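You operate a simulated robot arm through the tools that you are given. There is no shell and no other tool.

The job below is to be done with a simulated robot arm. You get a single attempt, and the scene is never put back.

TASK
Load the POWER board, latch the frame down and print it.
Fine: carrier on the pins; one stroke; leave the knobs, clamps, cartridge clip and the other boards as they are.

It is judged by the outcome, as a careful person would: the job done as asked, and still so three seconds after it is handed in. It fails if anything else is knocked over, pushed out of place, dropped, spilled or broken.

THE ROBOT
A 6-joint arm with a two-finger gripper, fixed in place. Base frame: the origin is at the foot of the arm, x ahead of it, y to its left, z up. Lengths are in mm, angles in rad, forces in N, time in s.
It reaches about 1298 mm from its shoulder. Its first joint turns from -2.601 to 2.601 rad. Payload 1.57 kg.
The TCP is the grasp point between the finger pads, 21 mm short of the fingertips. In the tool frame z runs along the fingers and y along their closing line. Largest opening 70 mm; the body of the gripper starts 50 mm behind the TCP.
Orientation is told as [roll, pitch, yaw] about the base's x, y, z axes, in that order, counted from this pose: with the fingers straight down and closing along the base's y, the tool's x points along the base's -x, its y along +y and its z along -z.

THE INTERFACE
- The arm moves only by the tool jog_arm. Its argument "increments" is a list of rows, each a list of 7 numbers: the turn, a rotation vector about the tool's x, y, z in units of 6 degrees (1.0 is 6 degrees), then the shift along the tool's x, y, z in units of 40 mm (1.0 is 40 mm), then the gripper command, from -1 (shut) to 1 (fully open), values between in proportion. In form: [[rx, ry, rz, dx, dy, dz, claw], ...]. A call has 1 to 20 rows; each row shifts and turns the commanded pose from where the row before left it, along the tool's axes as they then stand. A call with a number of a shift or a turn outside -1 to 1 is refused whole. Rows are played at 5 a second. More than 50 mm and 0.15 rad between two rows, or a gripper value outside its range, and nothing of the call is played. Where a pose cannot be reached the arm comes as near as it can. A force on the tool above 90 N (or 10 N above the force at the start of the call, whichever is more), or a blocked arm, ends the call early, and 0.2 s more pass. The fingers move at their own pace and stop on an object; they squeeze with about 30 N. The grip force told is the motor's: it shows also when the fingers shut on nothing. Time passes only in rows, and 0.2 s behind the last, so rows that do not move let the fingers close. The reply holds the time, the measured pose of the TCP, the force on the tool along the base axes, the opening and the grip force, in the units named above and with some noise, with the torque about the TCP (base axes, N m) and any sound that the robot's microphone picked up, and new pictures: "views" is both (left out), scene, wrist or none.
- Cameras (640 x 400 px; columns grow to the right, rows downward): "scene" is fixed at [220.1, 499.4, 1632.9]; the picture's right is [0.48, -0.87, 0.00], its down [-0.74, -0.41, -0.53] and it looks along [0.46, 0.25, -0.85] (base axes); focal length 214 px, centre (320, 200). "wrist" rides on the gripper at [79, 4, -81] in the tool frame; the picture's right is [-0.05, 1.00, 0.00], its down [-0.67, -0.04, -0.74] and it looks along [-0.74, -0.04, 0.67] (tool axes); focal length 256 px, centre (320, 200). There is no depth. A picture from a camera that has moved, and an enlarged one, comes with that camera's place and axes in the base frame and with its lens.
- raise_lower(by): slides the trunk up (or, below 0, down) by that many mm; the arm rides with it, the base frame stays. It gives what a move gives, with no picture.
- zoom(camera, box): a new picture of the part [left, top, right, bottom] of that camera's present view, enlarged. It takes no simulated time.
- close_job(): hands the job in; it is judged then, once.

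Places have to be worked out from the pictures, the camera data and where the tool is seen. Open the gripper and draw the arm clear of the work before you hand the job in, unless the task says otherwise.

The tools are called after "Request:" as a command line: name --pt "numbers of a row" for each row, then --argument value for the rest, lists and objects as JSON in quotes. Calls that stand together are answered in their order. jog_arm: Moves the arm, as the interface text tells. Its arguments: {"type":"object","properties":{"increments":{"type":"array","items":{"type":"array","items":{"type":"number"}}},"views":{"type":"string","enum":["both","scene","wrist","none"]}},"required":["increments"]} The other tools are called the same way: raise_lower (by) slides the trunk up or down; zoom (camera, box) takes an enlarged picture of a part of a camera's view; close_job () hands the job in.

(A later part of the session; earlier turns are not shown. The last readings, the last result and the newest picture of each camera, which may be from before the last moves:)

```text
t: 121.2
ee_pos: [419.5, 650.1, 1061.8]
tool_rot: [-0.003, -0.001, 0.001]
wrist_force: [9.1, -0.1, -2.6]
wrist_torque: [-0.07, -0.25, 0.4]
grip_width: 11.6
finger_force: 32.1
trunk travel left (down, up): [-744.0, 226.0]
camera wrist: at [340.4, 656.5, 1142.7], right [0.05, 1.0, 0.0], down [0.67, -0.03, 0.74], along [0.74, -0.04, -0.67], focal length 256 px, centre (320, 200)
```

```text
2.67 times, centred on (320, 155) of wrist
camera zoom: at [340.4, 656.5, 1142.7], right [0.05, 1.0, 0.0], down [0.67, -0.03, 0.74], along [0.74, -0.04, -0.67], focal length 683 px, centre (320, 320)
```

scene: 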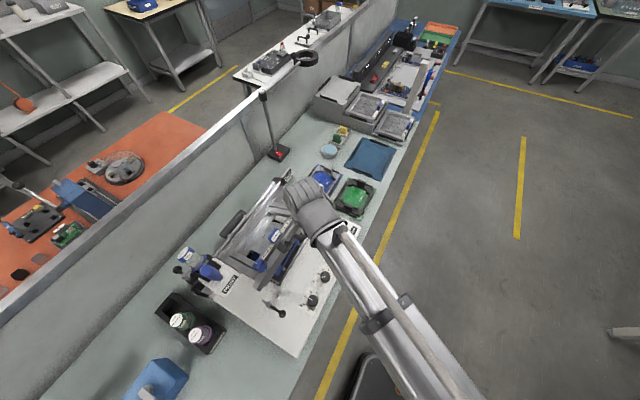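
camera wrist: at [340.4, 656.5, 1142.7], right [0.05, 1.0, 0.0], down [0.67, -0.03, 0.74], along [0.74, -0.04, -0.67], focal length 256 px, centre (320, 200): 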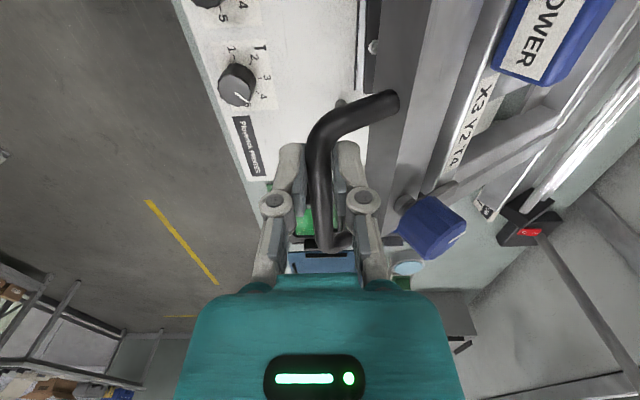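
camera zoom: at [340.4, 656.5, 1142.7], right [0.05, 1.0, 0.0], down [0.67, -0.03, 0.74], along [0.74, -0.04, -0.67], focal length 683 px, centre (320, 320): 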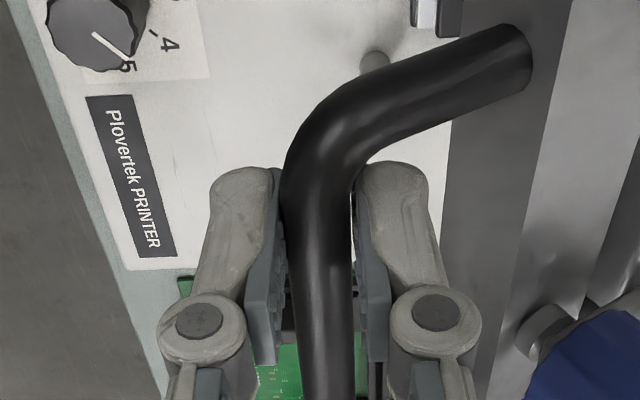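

On track with the model (y 651, z 1062). I keep going with finer y steps and relieve a slight x pull.

Request:
jog_arm --pt "0 0 0 -0.015 -0.165 0 -1" --views "none"

Request:
raise_lower --by -11

Request:
jog_arm --pt "0 0 0 -0.01 -0.155 0 -1" --views "none"

Request:
raise_lower --by -11

Request:
jog_arm --pt "0 0 0 0 -0.14 0 -1" --views "none"

Request:
raise_lower --by -11

Request:
jog_arm --pt "0 0 0 0 -0.128 0 -1" --views "none"

Request:
raise_lower --by -11

Request:
jog_arm --pt "0 0 0 0 0 0 -1" --views "both"

Request:
zoom --camera "wrist" --box '[220, 80, 420, 230]'

```text
t: 121.6
ee_pos: [419.4, 648.9, 1059.9]
tool_rot: [0.0, 0.001, 0.001]
wrist_force: [4.1, 19.5, -13.5]
wrist_torque: [0.24, -0.82, 0.32]
grip_width: 11.4
finger_force: 32.5
trunk travel left (down, up): [-744.0, 226.0]
```

```text
t: 122.2
ee_pos: [419.0, 645.2, 1050.5]
tool_rot: [-0.004, 0.004, 0.0]
wrist_force: [4.0, 2.0, -4.6]
wrist_torque: [-0.11, -0.08, 0.46]
grip_width: 11.4
finger_force: 32.1
trunk travel left (down, up): [-733.0, 237.0]
```

```text
t: 122.6
ee_pos: [419.5, 644.8, 1048.8]
tool_rot: [0.002, 0.002, 0.001]
wrist_force: [0.8, 22.2, -13.0]
wrist_torque: [0.28, -0.2, 0.36]
grip_width: 11.5
finger_force: 32.0
trunk travel left (down, up): [-733.0, 237.0]
```

```text
t: 123.2
ee_pos: [419.6, 638.4, 1039.2]
tool_rot: [-0.006, -0.001, 0.001]
wrist_force: [1.4, 5.2, -4.8]
wrist_torque: [-0.06, 0.12, 0.4]
grip_width: 11.3
finger_force: 32.2
trunk travel left (down, up): [-722.0, 248.0]
```

```text
t: 123.6
ee_pos: [419.8, 637.8, 1038.3]
tool_rot: [0.0, 0.0, 0.001]
wrist_force: [-3.1, 21.9, -12.4]
wrist_torque: [0.28, -0.36, 0.33]
grip_width: 11.6
finger_force: 32.1
trunk travel left (down, up): [-722.0, 248.0]
```

```text
t: 124.2
ee_pos: [418.9, 633.8, 1029.2]
tool_rot: [-0.004, 0.0, -0.001]
wrist_force: [-2.7, 6.1, -6.0]
wrist_torque: [-0.04, -0.01, 0.39]
grip_width: 11.5
finger_force: 32.0
trunk travel left (down, up): [-711.0, 259.0]
```

```text
t: 124.6
ee_pos: [418.8, 633.7, 1027.4]
tool_rot: [0.002, 0.001, 0.001]
wrist_force: [-1.4, 24.9, -12.5]
wrist_torque: [0.3, 0.27, 0.33]
grip_width: 11.5
finger_force: 32.3
trunk travel left (down, up): [-711.0, 259.0]
```

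```text
t: 125.2
ee_pos: [418.9, 629.6, 1017.6]
tool_rot: [-0.004, -0.001, 0.0]
wrist_force: [0.9, 11.0, -7.0]
wrist_torque: [0.02, -0.17, 0.4]
grip_width: 11.8
finger_force: 32.2
trunk travel left (down, up): [-700.0, 270.0]
```

```text
t: 125.6
ee_pos: [419.4, 629.4, 1016.8]
tool_rot: [-0.003, -0.001, -0.001]
wrist_force: [1.2, 8.7, -6.3]
wrist_torque: [0.06, -0.23, 0.42]
grip_width: 11.7
finger_force: 31.8
trunk travel left (down, up): [-700.0, 270.0]
camera wrist: at [340.3, 634.9, 1098.2], right [0.05, 1.0, 0.0], down [0.67, -0.03, 0.74], along [0.74, -0.04, -0.67], focal length 256 px, centre (320, 200)
```

scene: 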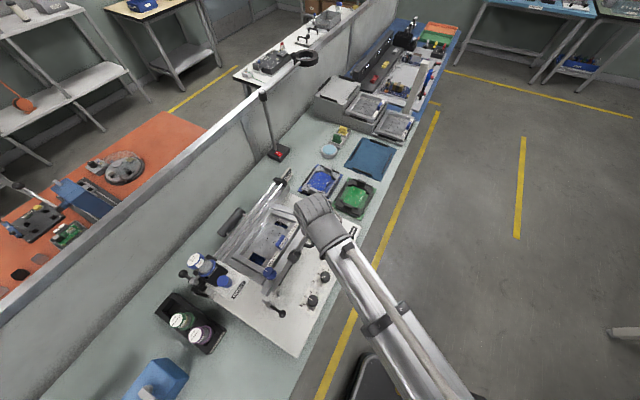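
wrist: 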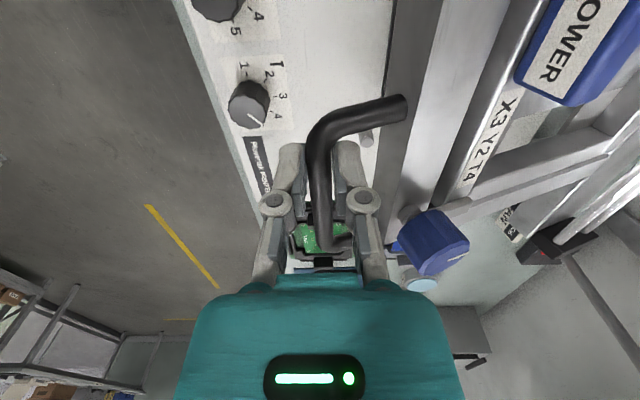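

```text
2.67 times, centred on (320, 155) of wrist
camera zoom: at [340.3, 634.9, 1098.2], right [0.05, 1.0, 0.0], down [0.67, -0.03, 0.74], along [0.74, -0.04, -0.67], focal length 683 px, centre (320, 320)
```

zoom: 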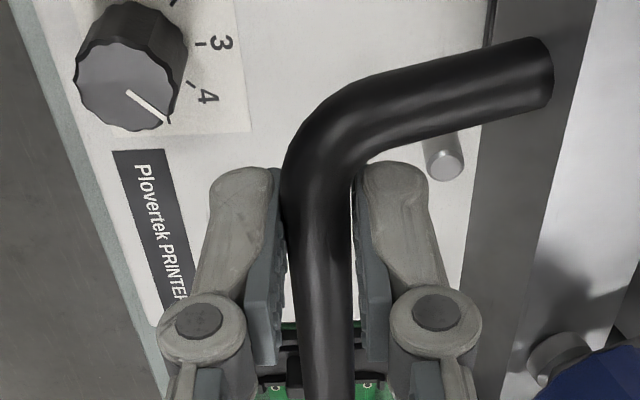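

Fitting the recorded points gives the hinge centre near (y 868, z 927) with R≈250. I now follow this refined arc with smaller y steps.

Request:
jog_arm --pt "0 0 0 0 -0.045 0 -1" --views "none"

Request:
raise_lower --by -10

Request:
jog_arm --pt "0 0 0 0 -0.07 0 -1" --views "none"

Request:
raise_lower --by -10

Request:
jog_arm --pt "0 0 0 0 -0.055 0 -1" --views "none"

Request:
raise_lower --by -10

Request:
jog_arm --pt "0 0 0 0 0 0 -1" --views "both"

Request:
zoom --camera "wrist" --box '[220, 80, 420, 230]'

Request:
zoom --camera "scene" --box '[160, 180, 360, 330]'

```text
t: 126.0
ee_pos: [420.4, 630.2, 1016.8]
tool_rot: [-0.002, -0.001, 0.0]
wrist_force: [4.4, 12.6, -6.6]
wrist_torque: [0.17, -0.15, 0.38]
grip_width: 11.9
finger_force: 32.7
trunk travel left (down, up): [-700.0, 270.0]
```

```text
t: 126.6
ee_pos: [419.8, 626.1, 1009.6]
tool_rot: [-0.002, 0.0, 0.0]
wrist_force: [6.8, -1.7, -3.2]
wrist_torque: [-0.14, -0.53, 0.44]
grip_width: 11.7
finger_force: 32.2
trunk travel left (down, up): [-690.0, 280.0]
```

```text
t: 127.0
ee_pos: [419.8, 625.9, 1006.9]
tool_rot: [0.001, -0.002, 0.0]
wrist_force: [6.2, 6.1, -4.5]
wrist_torque: [0.15, -0.7, 0.39]
grip_width: 11.7
finger_force: 32.1
trunk travel left (down, up): [-690.0, 280.0]
```

```text
t: 127.5
ee_pos: [418.6, 623.6, 999.5]
tool_rot: [-0.003, 0.001, 0.001]
wrist_force: [6.3, -5.9, -2.2]
wrist_torque: [-0.19, -0.11, 0.49]
grip_width: 11.4
finger_force: 31.8
trunk travel left (down, up): [-680.0, 290.0]
```

```text
t: 128.0
ee_pos: [419.7, 623.2, 998.2]
tool_rot: [0.001, 0.002, 0.0]
wrist_force: [5.7, -0.7, -3.6]
wrist_torque: [-0.05, 0.09, 0.43]
grip_width: 11.6
finger_force: 32.0
trunk travel left (down, up): [-680.0, 290.0]
```

```text
t: 128.5
ee_pos: [418.9, 620.3, 989.2]
tool_rot: [-0.002, 0.001, -0.001]
wrist_force: [5.9, -10.8, -2.0]
wrist_torque: [-0.24, -0.27, 0.46]
grip_width: 11.8
finger_force: 32.1
trunk travel left (down, up): [-670.0, 300.0]
```

```text
t: 128.9
ee_pos: [419.6, 621.2, 990.1]
tool_rot: [0.0, 0.0, 0.0]
wrist_force: [6.1, -14.5, 0.6]
wrist_torque: [-0.23, -0.21, 0.42]
grip_width: 11.6
finger_force: 32.4
trunk travel left (down, up): [-670.0, 300.0]
camera wrist: at [340.2, 626.1, 1069.7], right [0.05, 1.0, 0.0], down [0.67, -0.04, 0.74], along [0.74, -0.04, -0.67], focal length 256 px, centre (320, 200)
```

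scene: 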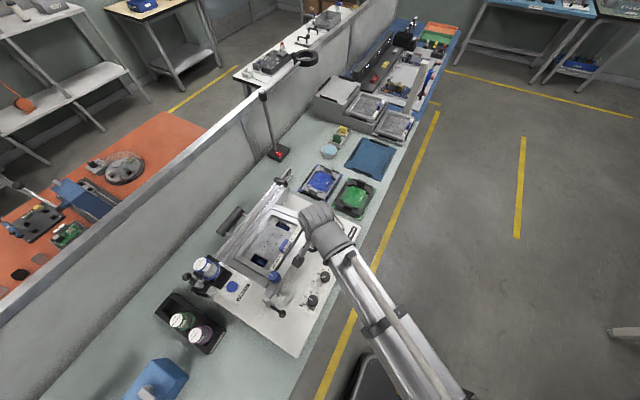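
wrist: 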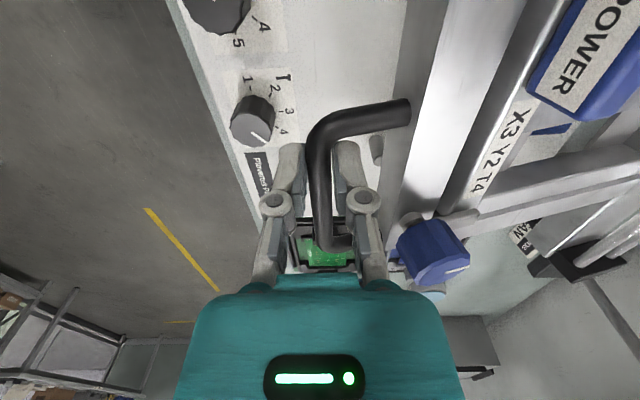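

```text
2.67 times, centred on (320, 155) of wrist
camera zoom: at [340.2, 626.1, 1069.7], right [0.05, 1.0, 0.0], down [0.67, -0.04, 0.74], along [0.74, -0.04, -0.67], focal length 683 px, centre (320, 320)
```

zoom: 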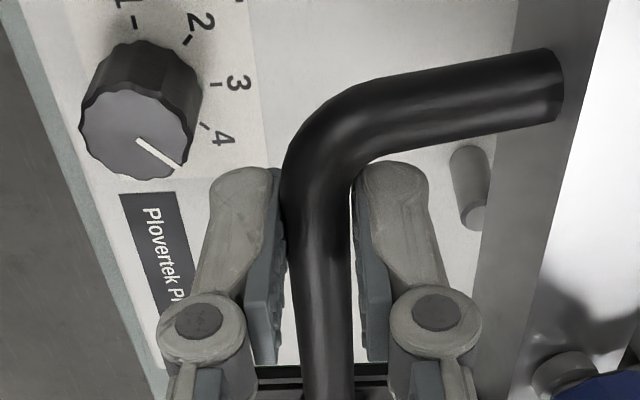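

```text
2.67 times, centred on (260, 255) of scene
camera zoom: at [220.1, 499.4, 1632.9], right [0.48, -0.87, 0.0], down [-0.74, -0.41, -0.53], along [0.46, 0.25, -0.85], focal length 572 px, centre (480, 53)
```

zoom: 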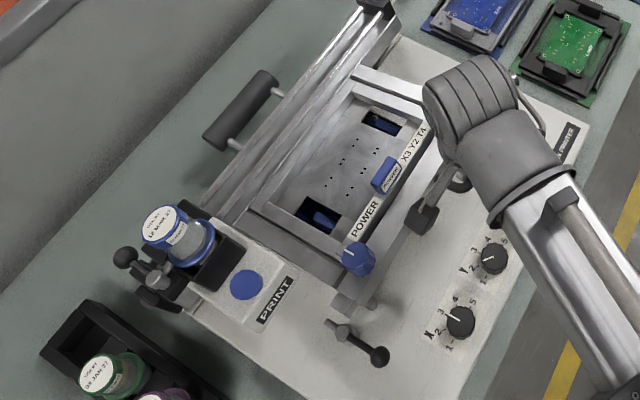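

Nearly closed: the lugs show through the stencil cut-outs as intended. Fy is −14 N, so I shift a little further −y to null it, then continue down in small steps.

Request:
jog_arm --pt "0 0 0 -0.015 -0.06 0 -1" --views "none"

Request:
raise_lower --by -6

Request:
jog_arm --pt "0 0 0 0 -0.05 0 -1" --views "none"

Request:
raise_lower --by -6

Request:
jog_arm --pt "0 0 0 0 -0.04 0 -1" --views "none"

Request:
raise_lower --by -6

Request:
jog_arm --pt "0 0 0 0 -0.04 0 -1" --views "none"

```text
t: 129.3
ee_pos: [420.3, 620.7, 990.3]
tool_rot: [0.002, -0.002, 0.0]
wrist_force: [-0.9, -7.7, -1.4]
wrist_torque: [-0.08, -0.59, 0.42]
grip_width: 11.7
finger_force: 32.1
trunk travel left (down, up): [-670.0, 300.0]
```

```text
t: 129.9
ee_pos: [419.8, 619.6, 983.1]
tool_rot: [-0.001, 0.0, 0.0]
wrist_force: [-1.8, -11.5, -0.9]
wrist_torque: [-0.25, -0.08, 0.45]
grip_width: 11.7
finger_force: 31.9
trunk travel left (down, up): [-664.0, 306.0]
```

```text
t: 130.3
ee_pos: [418.1, 620.0, 982.2]
tool_rot: [0.001, 0.001, 0.001]
wrist_force: [-7.4, -4.8, -0.6]
wrist_torque: [-0.06, -0.05, 0.38]
grip_width: 11.9
finger_force: 31.4
trunk travel left (down, up): [-664.0, 306.0]
```

```text
t: 130.8
ee_pos: [418.9, 618.1, 977.1]
tool_rot: [0.001, 0.0, -0.001]
wrist_force: [-8.7, -8.5, -1.4]
wrist_torque: [-0.23, 0.37, 0.41]
grip_width: 11.8
finger_force: 32.3
trunk travel left (down, up): [-658.0, 312.0]
```

```text
t: 131.2
ee_pos: [419.6, 617.6, 976.0]
tool_rot: [0.001, 0.0, 0.0]
wrist_force: [-6.3, -4.6, -1.1]
wrist_torque: [-0.06, 0.93, 0.44]
grip_width: 11.4
finger_force: 32.2
trunk travel left (down, up): [-658.0, 312.0]
```

```text
t: 131.8
ee_pos: [420.1, 616.8, 970.4]
tool_rot: [0.0, -0.003, -0.001]
wrist_force: [-6.8, -8.8, -1.5]
wrist_torque: [-0.19, -0.27, 0.45]
grip_width: 11.6
finger_force: 32.0
trunk travel left (down, up): [-652.0, 318.0]
```

```text
t: 132.2
ee_pos: [418.3, 616.4, 970.2]
tool_rot: [0.002, -0.001, 0.002]
wrist_force: [-7.0, 0.5, -3.5]
wrist_torque: [0.07, -0.6, 0.4]
grip_width: 11.3
finger_force: 31.7
trunk travel left (down, up): [-652.0, 318.0]
```

Forces are small. Continuing down in 6 mm steps, watching for Fz to rise when the frame lands.

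Request:
raise_lower --by -6

Request:
jog_arm --pt "0 0 0 0.01 -0.035 0 -1" --views "none"

Request:
raise_lower --by -6

Request:
jog_arm --pt "0 0 0 0.01 -0.03 0 -1" --views "wrist"

Request:
zoom --camera "scene" --box '[190, 190, 330, 310]'

Request:
zoom --camera "wrist" --box '[220, 40, 460, 220]'

```text
t: 132.7
ee_pos: [419.2, 616.2, 963.9]
tool_rot: [-0.001, 0.0, 0.0]
wrist_force: [-4.7, -0.5, -3.8]
wrist_torque: [-0.06, -0.2, 0.46]
grip_width: 11.8
finger_force: 31.5
trunk travel left (down, up): [-646.0, 324.0]
```

```text
t: 133.1
ee_pos: [418.5, 615.8, 965.2]
tool_rot: [0.0, 0.001, 0.0]
wrist_force: [-1.8, 6.4, -4.0]
wrist_torque: [0.12, 0.28, 0.46]
grip_width: 11.5
finger_force: 32.3
trunk travel left (down, up): [-646.0, 324.0]
```

```text
t: 133.7
ee_pos: [419.2, 613.8, 957.2]
tool_rot: [-0.001, 0.001, 0.0]
wrist_force: [0.5, 5.7, -4.5]
wrist_torque: [-0.02, -0.32, 0.43]
grip_width: 11.6
finger_force: 31.9
trunk travel left (down, up): [-640.0, 330.0]
```

```text
t: 134.1
ee_pos: [420.8, 614.8, 957.7]
tool_rot: [0.0, 0.0, 0.0]
wrist_force: [-2.0, 12.2, -4.9]
wrist_torque: [0.16, -0.73, 0.42]
grip_width: 11.7
finger_force: 32.1
trunk travel left (down, up): [-640.0, 330.0]
camera wrist: at [340.2, 619.9, 1038.3], right [0.05, 1.0, 0.0], down [0.67, -0.04, 0.75], along [0.74, -0.04, -0.67], focal length 256 px, centre (320, 200)
```

wrist: 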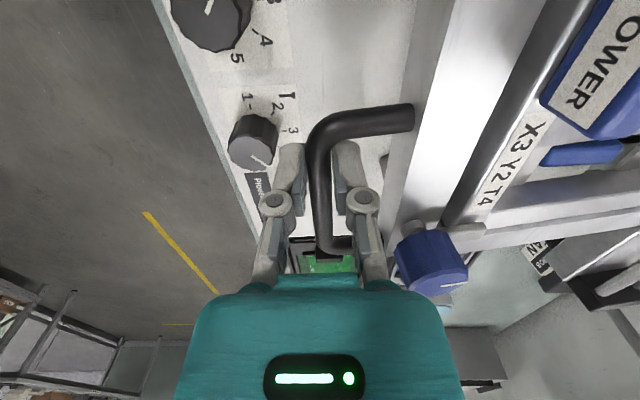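

```text
3.33 times, centred on (260, 250) of scene
camera zoom: at [220.1, 499.4, 1632.9], right [0.48, -0.87, 0.0], down [-0.74, -0.41, -0.53], along [0.46, 0.25, -0.85], focal length 715 px, centre (520, 33)
```

zoom: 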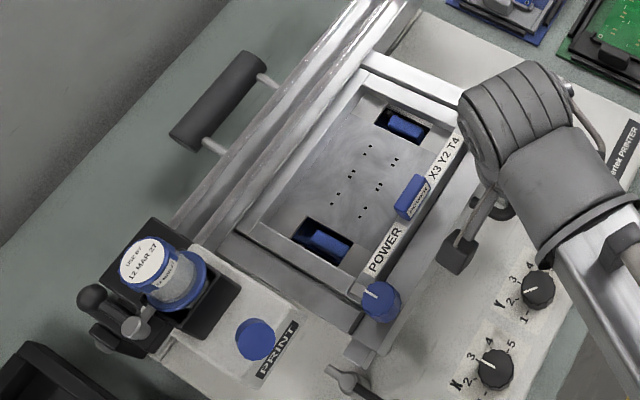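

```text
2.22 times, centred on (340, 130) of wrist
camera zoom: at [340.2, 619.9, 1038.3], right [0.05, 1.0, 0.0], down [0.67, -0.04, 0.75], along [0.74, -0.04, -0.67], focal length 569 px, centre (276, 356)
```

zoom: 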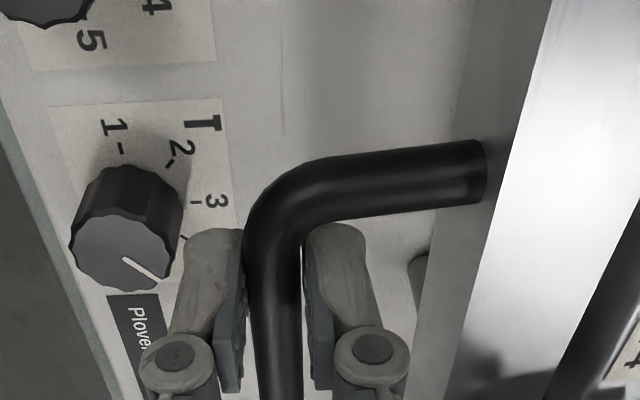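

Lugs are lining up inside the cut-outs. I relieve y by +1 mm and lower on in 5 mm steps.

Request:
jog_arm --pt "0 0 0 0 0.025 0 -1" --views "none"

Request:
raise_lower --by -5

Request:
raise_lower --by -5

Request:
jog_arm --pt "0 0 0 0 0 0 -1" --views "none"

Request:
raise_lower --by -5

Request:
jog_arm --pt "0 0 0 0 0 0 -1" --views "wrist"

Request:
zoom --camera "scene" --box '[190, 190, 330, 310]'

```text
t: 134.5
ee_pos: [419.2, 615.3, 957.7]
tool_rot: [-0.002, 0.0, 0.0]
wrist_force: [0.6, 9.5, -4.4]
wrist_torque: [0.17, -0.45, 0.45]
grip_width: 11.6
finger_force: 32.1
trunk travel left (down, up): [-640.0, 330.0]
```

```text
t: 135.0
ee_pos: [418.4, 614.9, 953.6]
tool_rot: [-0.001, 0.0, 0.0]
wrist_force: [1.4, 5.4, -4.5]
wrist_torque: [-0.01, -0.5, 0.47]
grip_width: 11.6
finger_force: 31.8
trunk travel left (down, up): [-635.0, 335.0]
```

```text
t: 135.6
ee_pos: [420.2, 613.6, 948.0]
tool_rot: [-0.003, 0.001, 0.001]
wrist_force: [1.9, 1.1, -3.9]
wrist_torque: [-0.06, -0.45, 0.43]
grip_width: 11.5
finger_force: 31.6
trunk travel left (down, up): [-630.0, 340.0]
```

```text
t: 136.0
ee_pos: [419.8, 612.7, 947.9]
tool_rot: [-0.001, -0.001, 0.0]
wrist_force: [1.6, -1.2, -4.2]
wrist_torque: [-0.05, -0.27, 0.43]
grip_width: 11.6
finger_force: 31.9
trunk travel left (down, up): [-630.0, 340.0]
```

```text
t: 136.5
ee_pos: [418.0, 613.1, 943.7]
tool_rot: [-0.002, -0.001, 0.0]
wrist_force: [1.7, -4.2, -4.4]
wrist_torque: [-0.11, -0.24, 0.47]
grip_width: 11.8
finger_force: 32.4
trunk travel left (down, up): [-625.0, 345.0]
```

```text
t: 136.9
ee_pos: [419.3, 613.2, 943.5]
tool_rot: [0.001, -0.001, 0.002]
wrist_force: [0.6, -5.6, -4.2]
wrist_torque: [-0.09, -0.11, 0.48]
grip_width: 11.6
finger_force: 32.1
trunk travel left (down, up): [-625.0, 345.0]
camera wrist: at [340.3, 618.7, 1024.2], right [0.05, 1.0, 0.0], down [0.67, -0.04, 0.74], along [0.74, -0.04, -0.67], focal length 256 px, centre (320, 200)
```

wrist: 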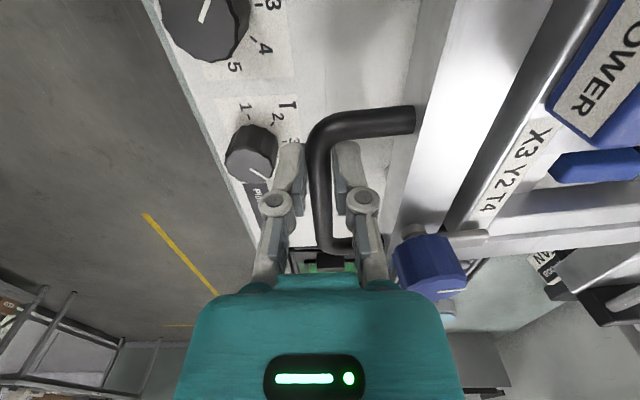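

```text
3.33 times, centred on (260, 250) of scene
camera zoom: at [220.1, 499.4, 1632.9], right [0.48, -0.87, 0.0], down [-0.74, -0.41, -0.53], along [0.46, 0.25, -0.85], focal length 715 px, centre (520, 33)
```

zoom: 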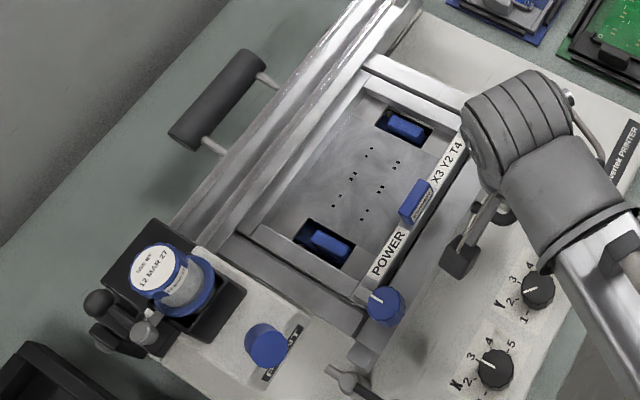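

Almost down. I check that the latch stub is clear of the frame's front-left corner before the last centimetres.

Request:
zoom --camera "scene" --box '[250, 270, 320, 320]'

```text
8.00 times, centred on (285, 295) of scene
camera zoom: at [220.1, 499.4, 1632.9], right [0.48, -0.87, 0.0], down [-0.74, -0.41, -0.53], along [0.46, 0.25, -0.85], focal length 1716 px, centre (600, -560)
```

zoom: 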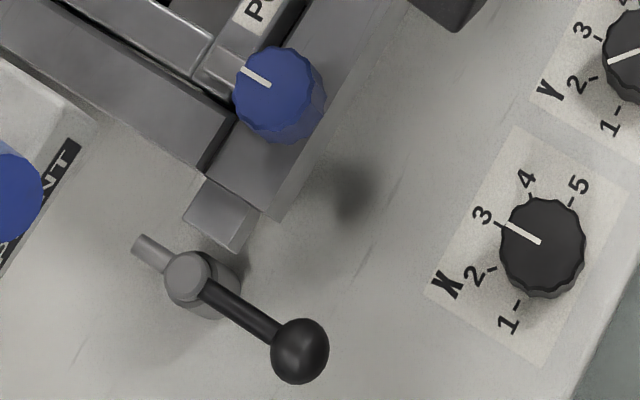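

The latch stub is clear of the frame's keeper block. I continue lowering until the frame lands.

Request:
jog_arm --pt "0 0 0 0 -0.02 0 -1" --views "none"

Request:
raise_lower --by -5

Request:
raise_lower --by -4

Request:
jog_arm --pt "0 0 0 0 0 0 -1" --views "none"

Request:
raise_lower --by -4

Request:
raise_lower --by -4

Request:
jog_arm --pt "0 0 0 0 0 0 -1" --views "wrist"

Request:
zoom --camera "scene" --box '[190, 190, 330, 310]'

```text
t: 137.3
ee_pos: [418.8, 613.0, 943.2]
tool_rot: [-0.001, 0.0, 0.0]
wrist_force: [-1.5, -1.9, -2.6]
wrist_torque: [0.0, -0.18, 0.41]
grip_width: 11.8
finger_force: 32.3
trunk travel left (down, up): [-625.0, 345.0]
```

```text
t: 137.8
ee_pos: [419.2, 612.9, 939.6]
tool_rot: [0.001, -0.002, 0.0]
wrist_force: [-2.8, -1.7, -4.7]
wrist_torque: [-0.11, -0.04, 0.5]
grip_width: 11.6
finger_force: 32.2
trunk travel left (down, up): [-620.0, 350.0]
```

```text
t: 138.4
ee_pos: [419.5, 613.6, 934.1]
tool_rot: [-0.001, 0.001, 0.0]
wrist_force: [-2.3, -2.7, -3.8]
wrist_torque: [-0.09, -0.11, 0.46]
grip_width: 11.7
finger_force: 31.8
trunk travel left (down, up): [-616.0, 354.0]
```

```text
t: 138.8
ee_pos: [419.5, 612.8, 934.8]
tool_rot: [0.0, 0.0, 0.0]
wrist_force: [-3.3, -4.1, -3.3]
wrist_torque: [-0.09, 0.03, 0.47]
grip_width: 11.5
finger_force: 31.7
trunk travel left (down, up): [-616.0, 354.0]
```

```text
t: 139.3
ee_pos: [420.7, 613.3, 930.8]
tool_rot: [0.0, -0.001, 0.001]
wrist_force: [-2.9, -5.8, -4.1]
wrist_torque: [-0.11, -0.13, 0.45]
grip_width: 11.6
finger_force: 31.7
trunk travel left (down, up): [-612.0, 358.0]
```

```text
t: 139.8
ee_pos: [419.6, 612.7, 926.6]
tool_rot: [0.0, 0.001, 0.001]
wrist_force: [-2.4, -6.9, -3.9]
wrist_torque: [-0.12, -0.22, 0.41]
grip_width: 11.9
finger_force: 32.4
trunk travel left (down, up): [-608.0, 362.0]
```

```text
t: 140.2
ee_pos: [419.3, 611.8, 925.9]
tool_rot: [0.0, -0.001, 0.0]
wrist_force: [-2.2, -8.2, -4.1]
wrist_torque: [-0.11, -0.2, 0.46]
grip_width: 11.6
finger_force: 31.9
trunk travel left (down, up): [-608.0, 362.0]
camera wrist: at [340.3, 617.9, 1007.3], right [0.05, 1.0, 0.0], down [0.67, -0.04, 0.74], along [0.74, -0.04, -0.67], focal length 256 px, centre (320, 200)
```

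wrist: 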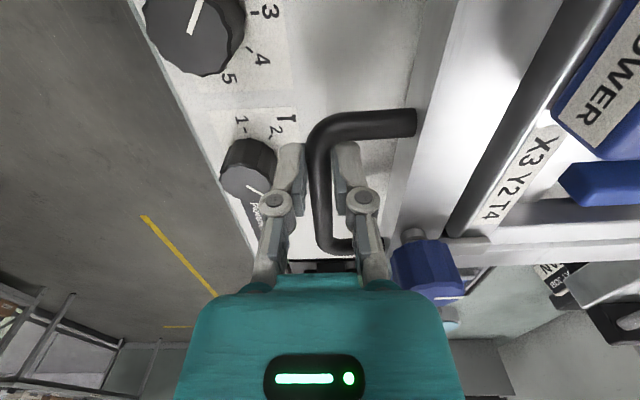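

```text
3.33 times, centred on (260, 250) of scene
camera zoom: at [220.1, 499.4, 1632.9], right [0.48, -0.87, 0.0], down [-0.74, -0.41, -0.53], along [0.46, 0.25, -0.85], focal length 715 px, centre (520, 33)
```

zoom: 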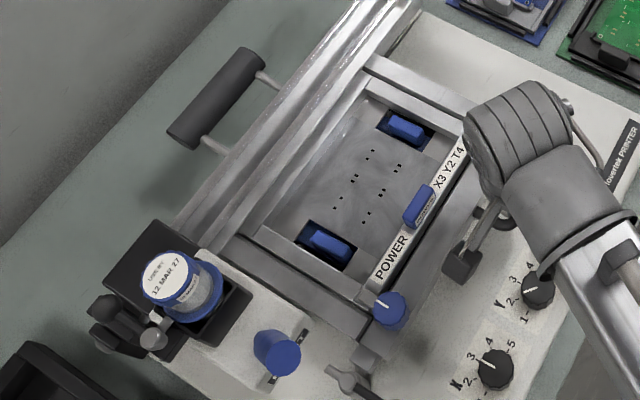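

Still hanging on the grip (−4 N). Continuing in 3–4 mm steps until it lands.

Request:
jog_arm --pt "0 0 0 0 -0.02 0 -1" --views "none"

Request:
raise_lower --by -4

Request:
raise_lower --by -4

Request:
raise_lower --by -3

Request:
raise_lower --by -3

Request:
jog_arm --pt "0 0 0 0 0 0 -1" --views "wrist"

Request:
zoom --camera "scene" --box '[190, 190, 330, 310]'

```text
t: 140.6
ee_pos: [419.4, 612.6, 926.7]
tool_rot: [0.0, 0.0, -0.001]
wrist_force: [-1.2, -3.1, -4.3]
wrist_torque: [0.01, 0.05, 0.46]
grip_width: 11.8
finger_force: 32.1
trunk travel left (down, up): [-608.0, 362.0]
```

```text
t: 141.2
ee_pos: [420.5, 612.9, 922.0]
tool_rot: [0.0, 0.001, 0.0]
wrist_force: [0.6, -0.3, -4.4]
wrist_torque: [0.0, -0.24, 0.45]
grip_width: 11.7
finger_force: 32.5
trunk travel left (down, up): [-604.0, 366.0]
```

```text
t: 141.7
ee_pos: [418.6, 612.3, 919.0]
tool_rot: [0.002, -0.002, 0.001]
wrist_force: [5.6, 6.7, 18.8]
wrist_torque: [0.1, 0.18, 0.43]
grip_width: 11.8
finger_force: 31.8
trunk travel left (down, up): [-600.0, 370.0]
```

```text
t: 142.2
ee_pos: [419.4, 611.6, 914.8]
tool_rot: [0.001, 0.001, 0.0]
wrist_force: [2.6, 10.6, 19.0]
wrist_torque: [0.15, -0.18, 0.47]
grip_width: 11.2
finger_force: 32.0
trunk travel left (down, up): [-597.0, 373.0]
```

```text
t: 142.7
ee_pos: [419.0, 611.8, 911.5]
tool_rot: [0.0, 0.0, 0.0]
wrist_force: [0.6, 12.9, 16.0]
wrist_torque: [0.15, -0.02, 0.4]
grip_width: 11.4
finger_force: 32.0
trunk travel left (down, up): [-594.0, 376.0]
```

```text
t: 143.1
ee_pos: [419.2, 611.8, 912.3]
tool_rot: [0.0, 0.001, 0.001]
wrist_force: [-0.3, 12.3, 14.9]
wrist_torque: [0.12, 0.09, 0.4]
grip_width: 11.1
finger_force: 32.2
trunk travel left (down, up): [-594.0, 376.0]
camera wrist: at [339.2, 617.8, 993.3], right [0.05, 1.0, 0.0], down [0.67, -0.04, 0.74], along [0.74, -0.04, -0.67], focal length 256 px, centre (320, 200)
```

wrist: 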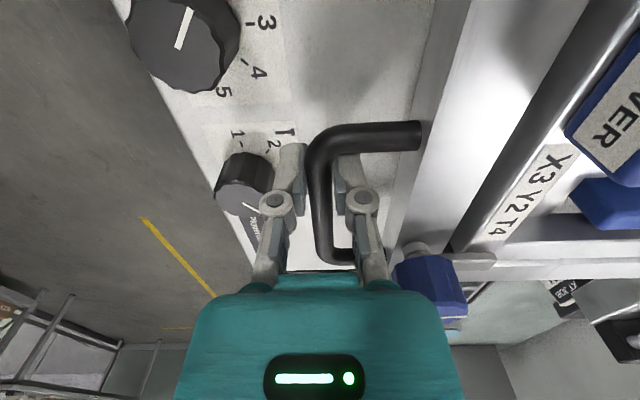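

```text
3.33 times, centred on (260, 250) of scene
camera zoom: at [220.1, 499.4, 1632.9], right [0.48, -0.87, 0.0], down [-0.74, -0.41, -0.53], along [0.46, 0.25, -0.85], focal length 715 px, centre (520, 33)
```

zoom: 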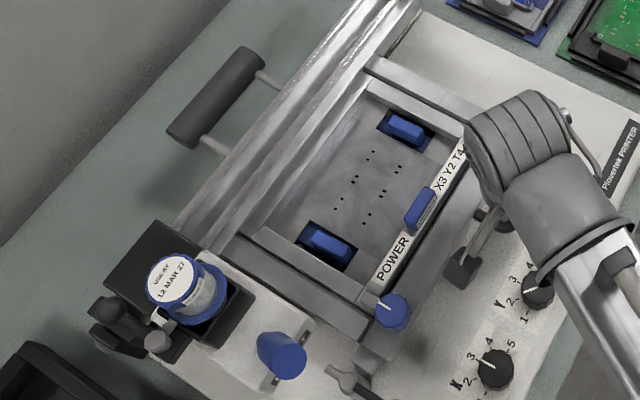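

The frame landed (Fz jumped positive at trunk ≈ −601) and it was still pulling down before, so it should stay. I open the fingers just enough and lift straight off the handle.

Request:
jog_arm --pt "0 0 0 0 0 0 -0.45" --pt "0 0 0 0 0 0 -0.45" --views "none"

Request:
raise_lower --by 25

Request:
raise_lower --by 60

Request:
jog_arm --pt "0 0 0 0 -0.5 0 -0.45" --pt "0 0 0 0 -0.5 0 -0.45" --views "both"

Request:
zoom --camera "scene" --box '[190, 190, 330, 310]'

Request:
zoom --camera "scene" --box '[250, 270, 320, 320]'

```text
t: 143.7
ee_pos: [419.9, 612.6, 913.2]
tool_rot: [-0.002, 0.0, -0.002]
wrist_force: [0.4, -0.2, 0.8]
wrist_torque: [0.01, 0.01, 0.02]
grip_width: 19.2
finger_force: 0.0
trunk travel left (down, up): [-594.0, 376.0]
```

```text
t: 144.4
ee_pos: [420.0, 612.7, 938.1]
tool_rot: [0.0, 0.001, 0.0]
wrist_force: [-0.4, 0.6, 0.2]
wrist_torque: [0.0, -0.02, 0.01]
grip_width: 19.2
finger_force: 0.0
trunk travel left (down, up): [-619.0, 351.0]
```

```text
t: 145.4
ee_pos: [421.0, 612.0, 997.9]
tool_rot: [0.0, 0.001, 0.0]
wrist_force: [-0.6, -1.0, 0.0]
wrist_torque: [-0.01, -0.02, 0.02]
grip_width: 19.3
finger_force: 0.1
trunk travel left (down, up): [-679.0, 291.0]
```

```text
t: 146.0
ee_pos: [419.3, 571.0, 997.8]
tool_rot: [0.001, -0.002, -0.001]
wrist_force: [0.1, -0.3, -0.1]
wrist_torque: [0.0, 0.0, 0.0]
grip_width: 19.3
finger_force: 0.0
trunk travel left (down, up): [-679.0, 291.0]
camera wrist: at [339.6, 575.3, 1078.2], right [0.05, 1.0, 0.0], down [0.67, -0.04, 0.74], along [0.74, -0.04, -0.67], focal length 256 px, centre (320, 200)
```

scene: 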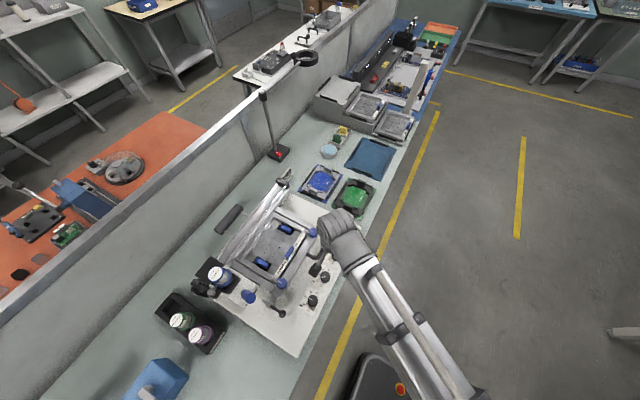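
wrist: 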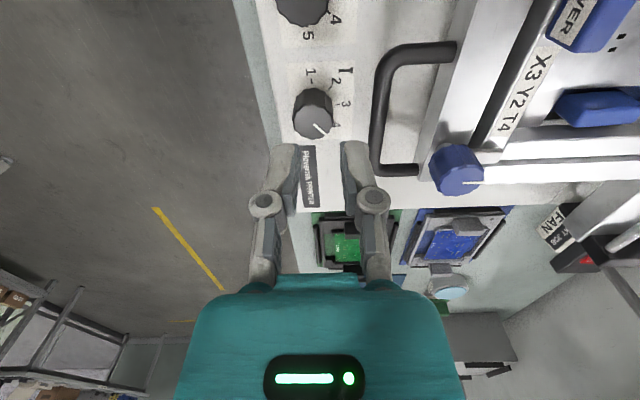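

```text
3.33 times, centred on (260, 250) of scene
camera zoom: at [220.1, 499.4, 1632.9], right [0.48, -0.87, 0.0], down [-0.74, -0.41, -0.53], along [0.46, 0.25, -0.85], focal length 715 px, centre (520, 33)
```

zoom: 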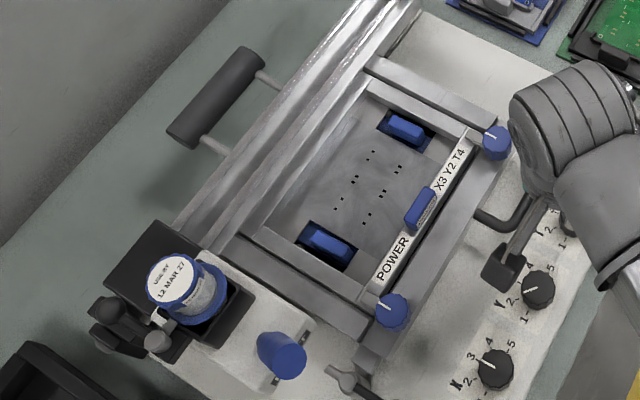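

```text
8.00 times, centred on (285, 295) of scene
camera zoom: at [220.1, 499.4, 1632.9], right [0.48, -0.87, 0.0], down [-0.74, -0.41, -0.53], along [0.46, 0.25, -0.85], focal length 1716 px, centre (600, -560)
```

zoom: 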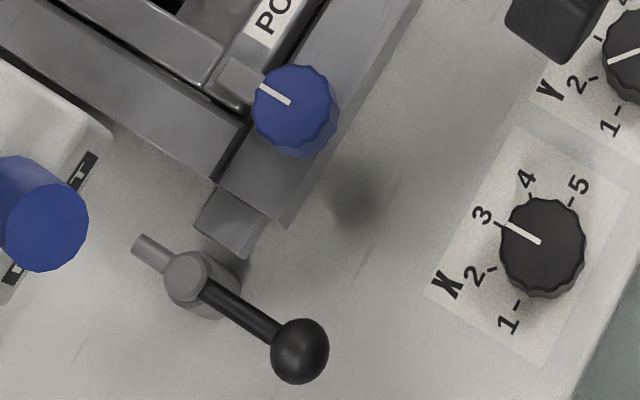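

The frame is closed and stays down. Next is the latch: its stub must swing over the frame's keeper block, so the ball lever goes from −y to −x. I yaw back to 90° and tilt 18° (to stay clear of the print handle), then inspect the latch.

Request:
jog_arm --pt "0 0 -1 0 0 0 -1" --pt "0 0 -1 0 0 0 -1" --pt "0 0 -1 0 0 0 -1" --pt "0 0 -1 0 0 0 -1" --pt "0 0 -1 0 0 0 -1" --pt "0 0 -1 0 0 0 -1" --pt "0 0 -1 0 0 0 -1" --pt "0 0 -1 0 0 0 -1" --pt "0 0 -1 0 0 0 -1" --pt "0 0 -1 0 0 0 -1" --pt "0 0 -1 0 0 0 -1" --pt "0 0 -1 0 0 0 -1" --pt "0 0 -1 0 0 0 -1" --pt "0 0 -1 0 0 0 -1" --pt "0 0 -1 0 0 0 -1" --views "none"

Request:
jog_arm --pt "0 -1 0 0 0.5 0 -1" --pt "0 -1 0 0 0.8 0 -1" --pt "0 -1 0 0 0.8 0 -1" --pt "0 0 0 0 0.8 0 -1" --pt "0 0 0 0 0.8 0 -1" --views "both"

Request:
zoom --camera "wrist" --box '[200, 0, 440, 150]'

```text
t: 149.2
ee_pos: [420.4, 572.3, 996.8]
tool_rot: [0.0, 0.0, 1.573]
wrist_force: [-0.3, 0.6, 0.2]
wrist_torque: [0.02, -0.02, -0.01]
grip_width: 0.2
finger_force: 28.9
trunk travel left (down, up): [-679.0, 291.0]
```

```text
t: 150.4
ee_pos: [270.6, 574.6, 1006.4]
tool_rot: [-0.001, -0.313, 1.571]
wrist_force: [-0.3, 0.2, 0.4]
wrist_torque: [-0.02, -0.02, 0.01]
grip_width: 0.0
finger_force: 28.7
out of reach, approached as far as the arm can: row 2, 3
trunk travel left (down, up): [-679.0, 291.0]
camera wrist: at [266.9, 474.1, 1058.7], right [-1.0, 0.05, 0.02], down [0.03, 0.4, 0.91], along [0.04, 0.91, -0.4], focal length 256 px, centre (320, 200)
```

scene: 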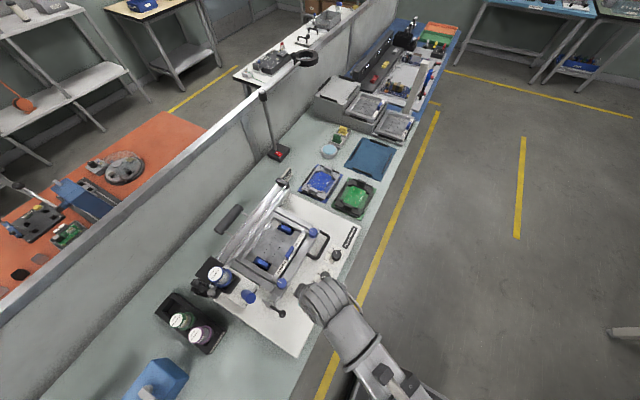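
wrist: 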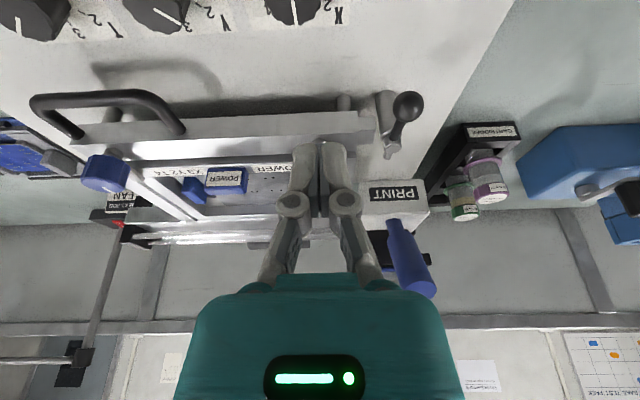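

```text
2.67 times, centred on (320, 75) of wrist
camera zoom: at [266.9, 474.1, 1058.7], right [-1.0, 0.05, 0.02], down [0.03, 0.4, 0.91], along [0.04, 0.91, -0.4], focal length 683 px, centre (320, 533)
```

zoom: 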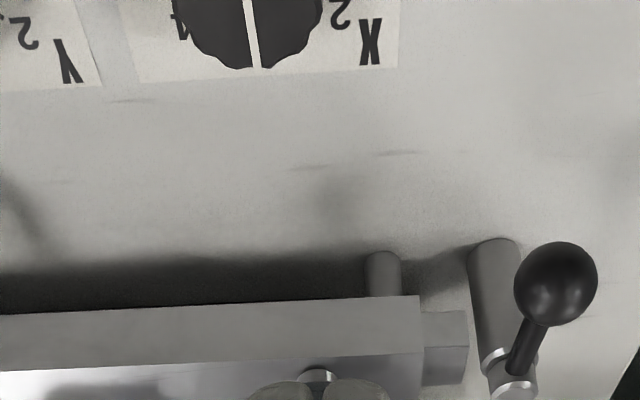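

Good view of the latch post, lever ball and keeper block. I zoom in on it to get heights and positions.

Request:
zoom --camera "wrist" --box '[340, 80, 460, 170]'

Request:
zoom --camera "scene" --box '[255, 275, 305, 325]'

```text
4.44 times, centred on (400, 125) of wrist
camera zoom: at [266.9, 474.1, 1058.7], right [-1.0, 0.05, 0.02], down [0.03, 0.4, 0.91], along [0.04, 0.91, -0.4], focal length 1138 px, centre (-36, 533)
```

zoom: 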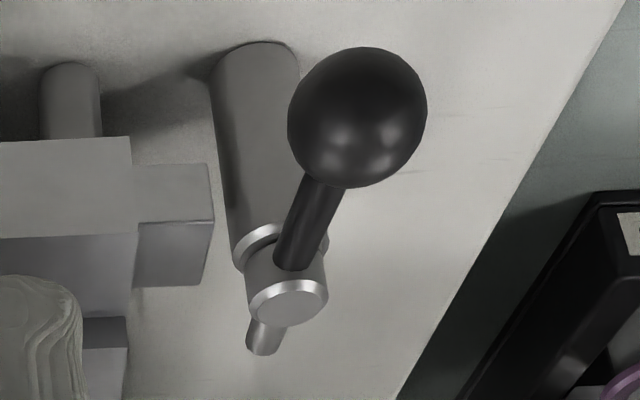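

```text
8.00 times, centred on (280, 300) of scene
camera zoom: at [220.1, 499.4, 1632.9], right [0.48, -0.87, 0.0], down [-0.74, -0.41, -0.53], along [0.46, 0.25, -0.85], focal length 1716 px, centre (640, -600)
```

zoom: 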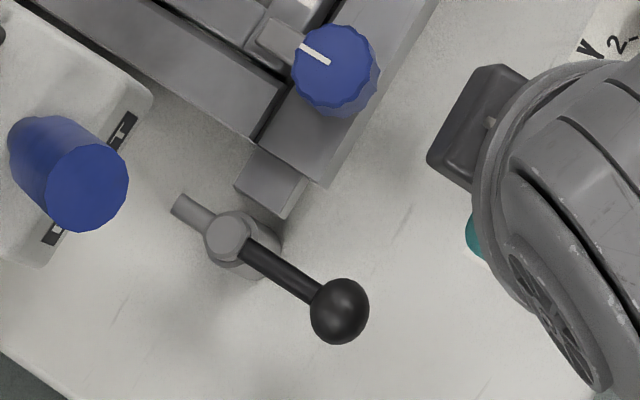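

The latch resolves: pivot (210, 665), ball (210, 615, z≈928, r≈11), and the stub clears the block top by about 2 mm. I position the closed fingertips on the +x side of the ball and lower to its height.

Request:
jog_arm --pt "0 0 0 -0.45 0.36 0.1455 -1" --pt "0 0 0 -0.45 0.36 0.1455 -1" --views "none"

Request:
raise_lower --by -50

Request:
jog_arm --pt "0 0 0 0 0 0 -1" --views "both"

Request:
zoom --camera "wrist" --box '[260, 60, 460, 200]'

Request:
zoom --camera "scene" --box '[245, 265, 325, 325]'

```text
t: 151.0
ee_pos: [242.4, 607.5, 1006.9]
tool_rot: [0.0, -0.316, 1.57]
wrist_force: [-0.3, 0.6, 0.5]
wrist_torque: [-0.01, -0.01, 0.01]
grip_width: 0.0
finger_force: 29.1
trunk travel left (down, up): [-679.0, 291.0]
```

```text
t: 152.0
ee_pos: [243.4, 609.3, 956.6]
tool_rot: [0.001, -0.315, 1.569]
wrist_force: [0.9, 0.4, -0.1]
wrist_torque: [-0.02, 0.0, -0.03]
grip_width: 0.1
finger_force: 28.5
trunk travel left (down, up): [-629.0, 341.0]
```

```text
t: 152.4
ee_pos: [242.8, 608.3, 955.8]
tool_rot: [0.0, -0.314, 1.572]
wrist_force: [0.5, -1.1, 0.3]
wrist_torque: [0.0, -0.03, -0.03]
grip_width: 0.0
finger_force: 28.8
trunk travel left (down, up): [-629.0, 341.0]
camera wrist: at [238.4, 509.1, 1008.8], right [-1.0, 0.05, 0.02], down [0.04, 0.4, 0.91], along [0.04, 0.91, -0.4], focal length 256 px, centre (320, 200)
```

scene: 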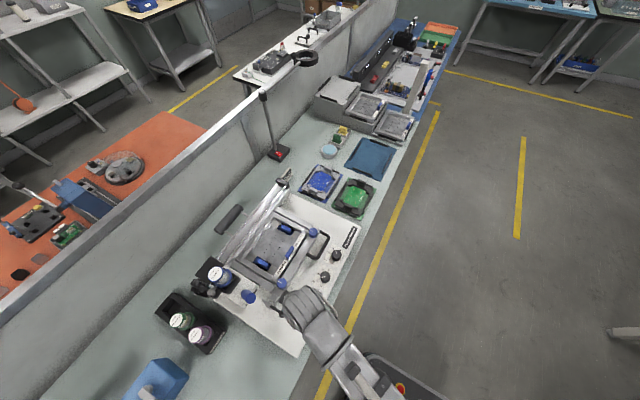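
wrist: 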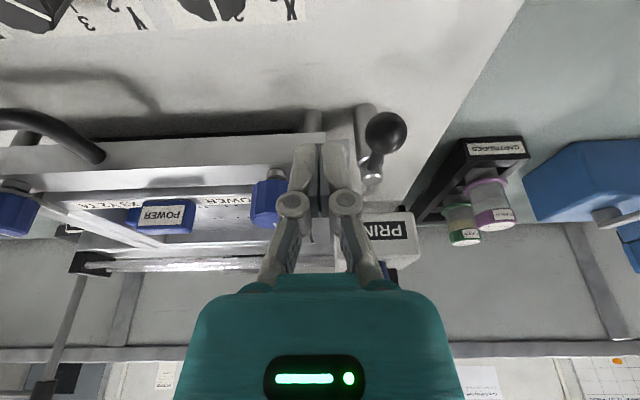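

```text
2.86 times, centred on (360, 130) of wrist
camera zoom: at [238.4, 509.1, 1008.8], right [-1.0, 0.05, 0.02], down [0.04, 0.4, 0.91], along [0.04, 0.91, -0.4], focal length 731 px, centre (206, 400)
```

zoom: 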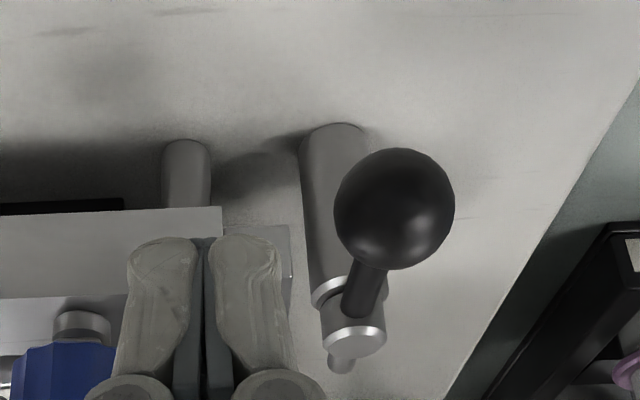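

```text
6.67 times, centred on (285, 295) of scene
camera zoom: at [220.1, 499.4, 1632.9], right [0.48, -0.87, 0.0], down [-0.74, -0.41, -0.53], along [0.46, 0.25, -0.85], focal length 1430 px, centre (553, -433)
```

zoom: 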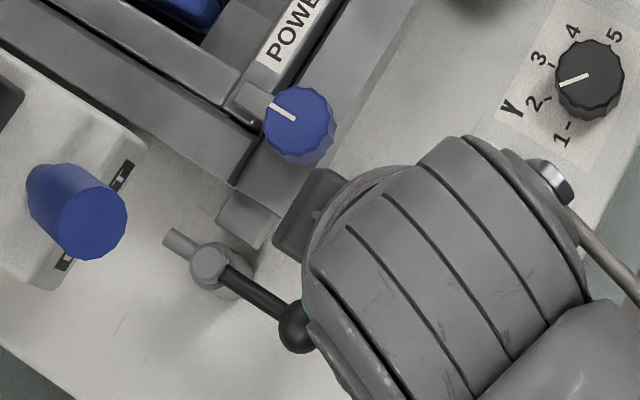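

The fingertips are on the +x side of the ball with a few mm gap. I lower to ball height and start pushing it round the arc.

Request:
raise_lower --by -20

Request:
jog_arm --pt "0 0 0 -0.04 0.15 0.013 -1" --pt "0 0 0 0 0.15 0 -1" --pt "0 0 0 0 0.15 0 -1" --views "wrist"

Request:
zoom --camera "wrist" --box '[260, 60, 460, 200]'

```text
t: 153.0
ee_pos: [241.8, 607.3, 936.6]
tool_rot: [0.0, -0.313, 1.57]
wrist_force: [0.6, 0.5, 0.1]
wrist_torque: [0.0, 0.03, 0.0]
grip_width: 0.0
finger_force: 28.9
trunk travel left (down, up): [-609.0, 361.0]
```

```text
t: 153.8
ee_pos: [223.5, 609.2, 935.7]
tool_rot: [0.0, -0.315, 1.572]
wrist_force: [0.4, -0.3, 0.7]
wrist_torque: [0.02, 0.01, -0.01]
grip_width: 0.2
finger_force: 28.6
trunk travel left (down, up): [-609.0, 361.0]
camera wrist: at [220.1, 510.2, 988.8], right [-1.0, 0.05, 0.02], down [0.04, 0.4, 0.91], along [0.04, 0.91, -0.4], focal length 256 px, centre (320, 200)
```

wrist: 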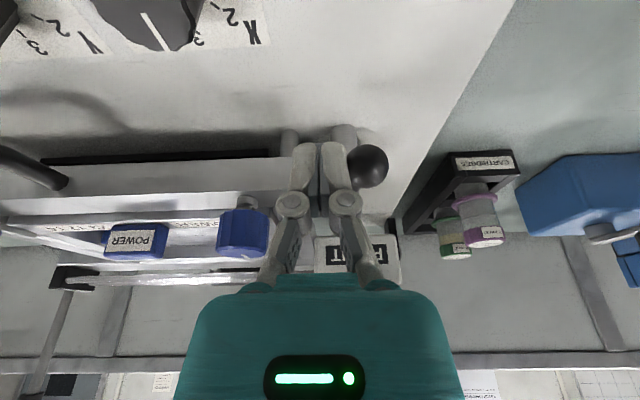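

```text
2.86 times, centred on (360, 130) of wrist
camera zoom: at [220.1, 510.2, 988.8], right [-1.0, 0.05, 0.02], down [0.04, 0.4, 0.91], along [0.04, 0.91, -0.4], focal length 731 px, centre (206, 400)
```

zoom: 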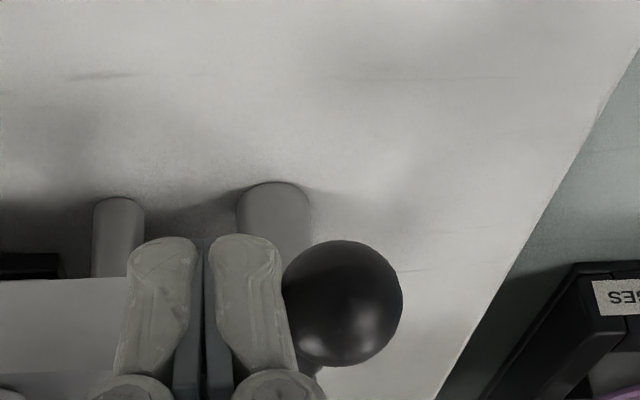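

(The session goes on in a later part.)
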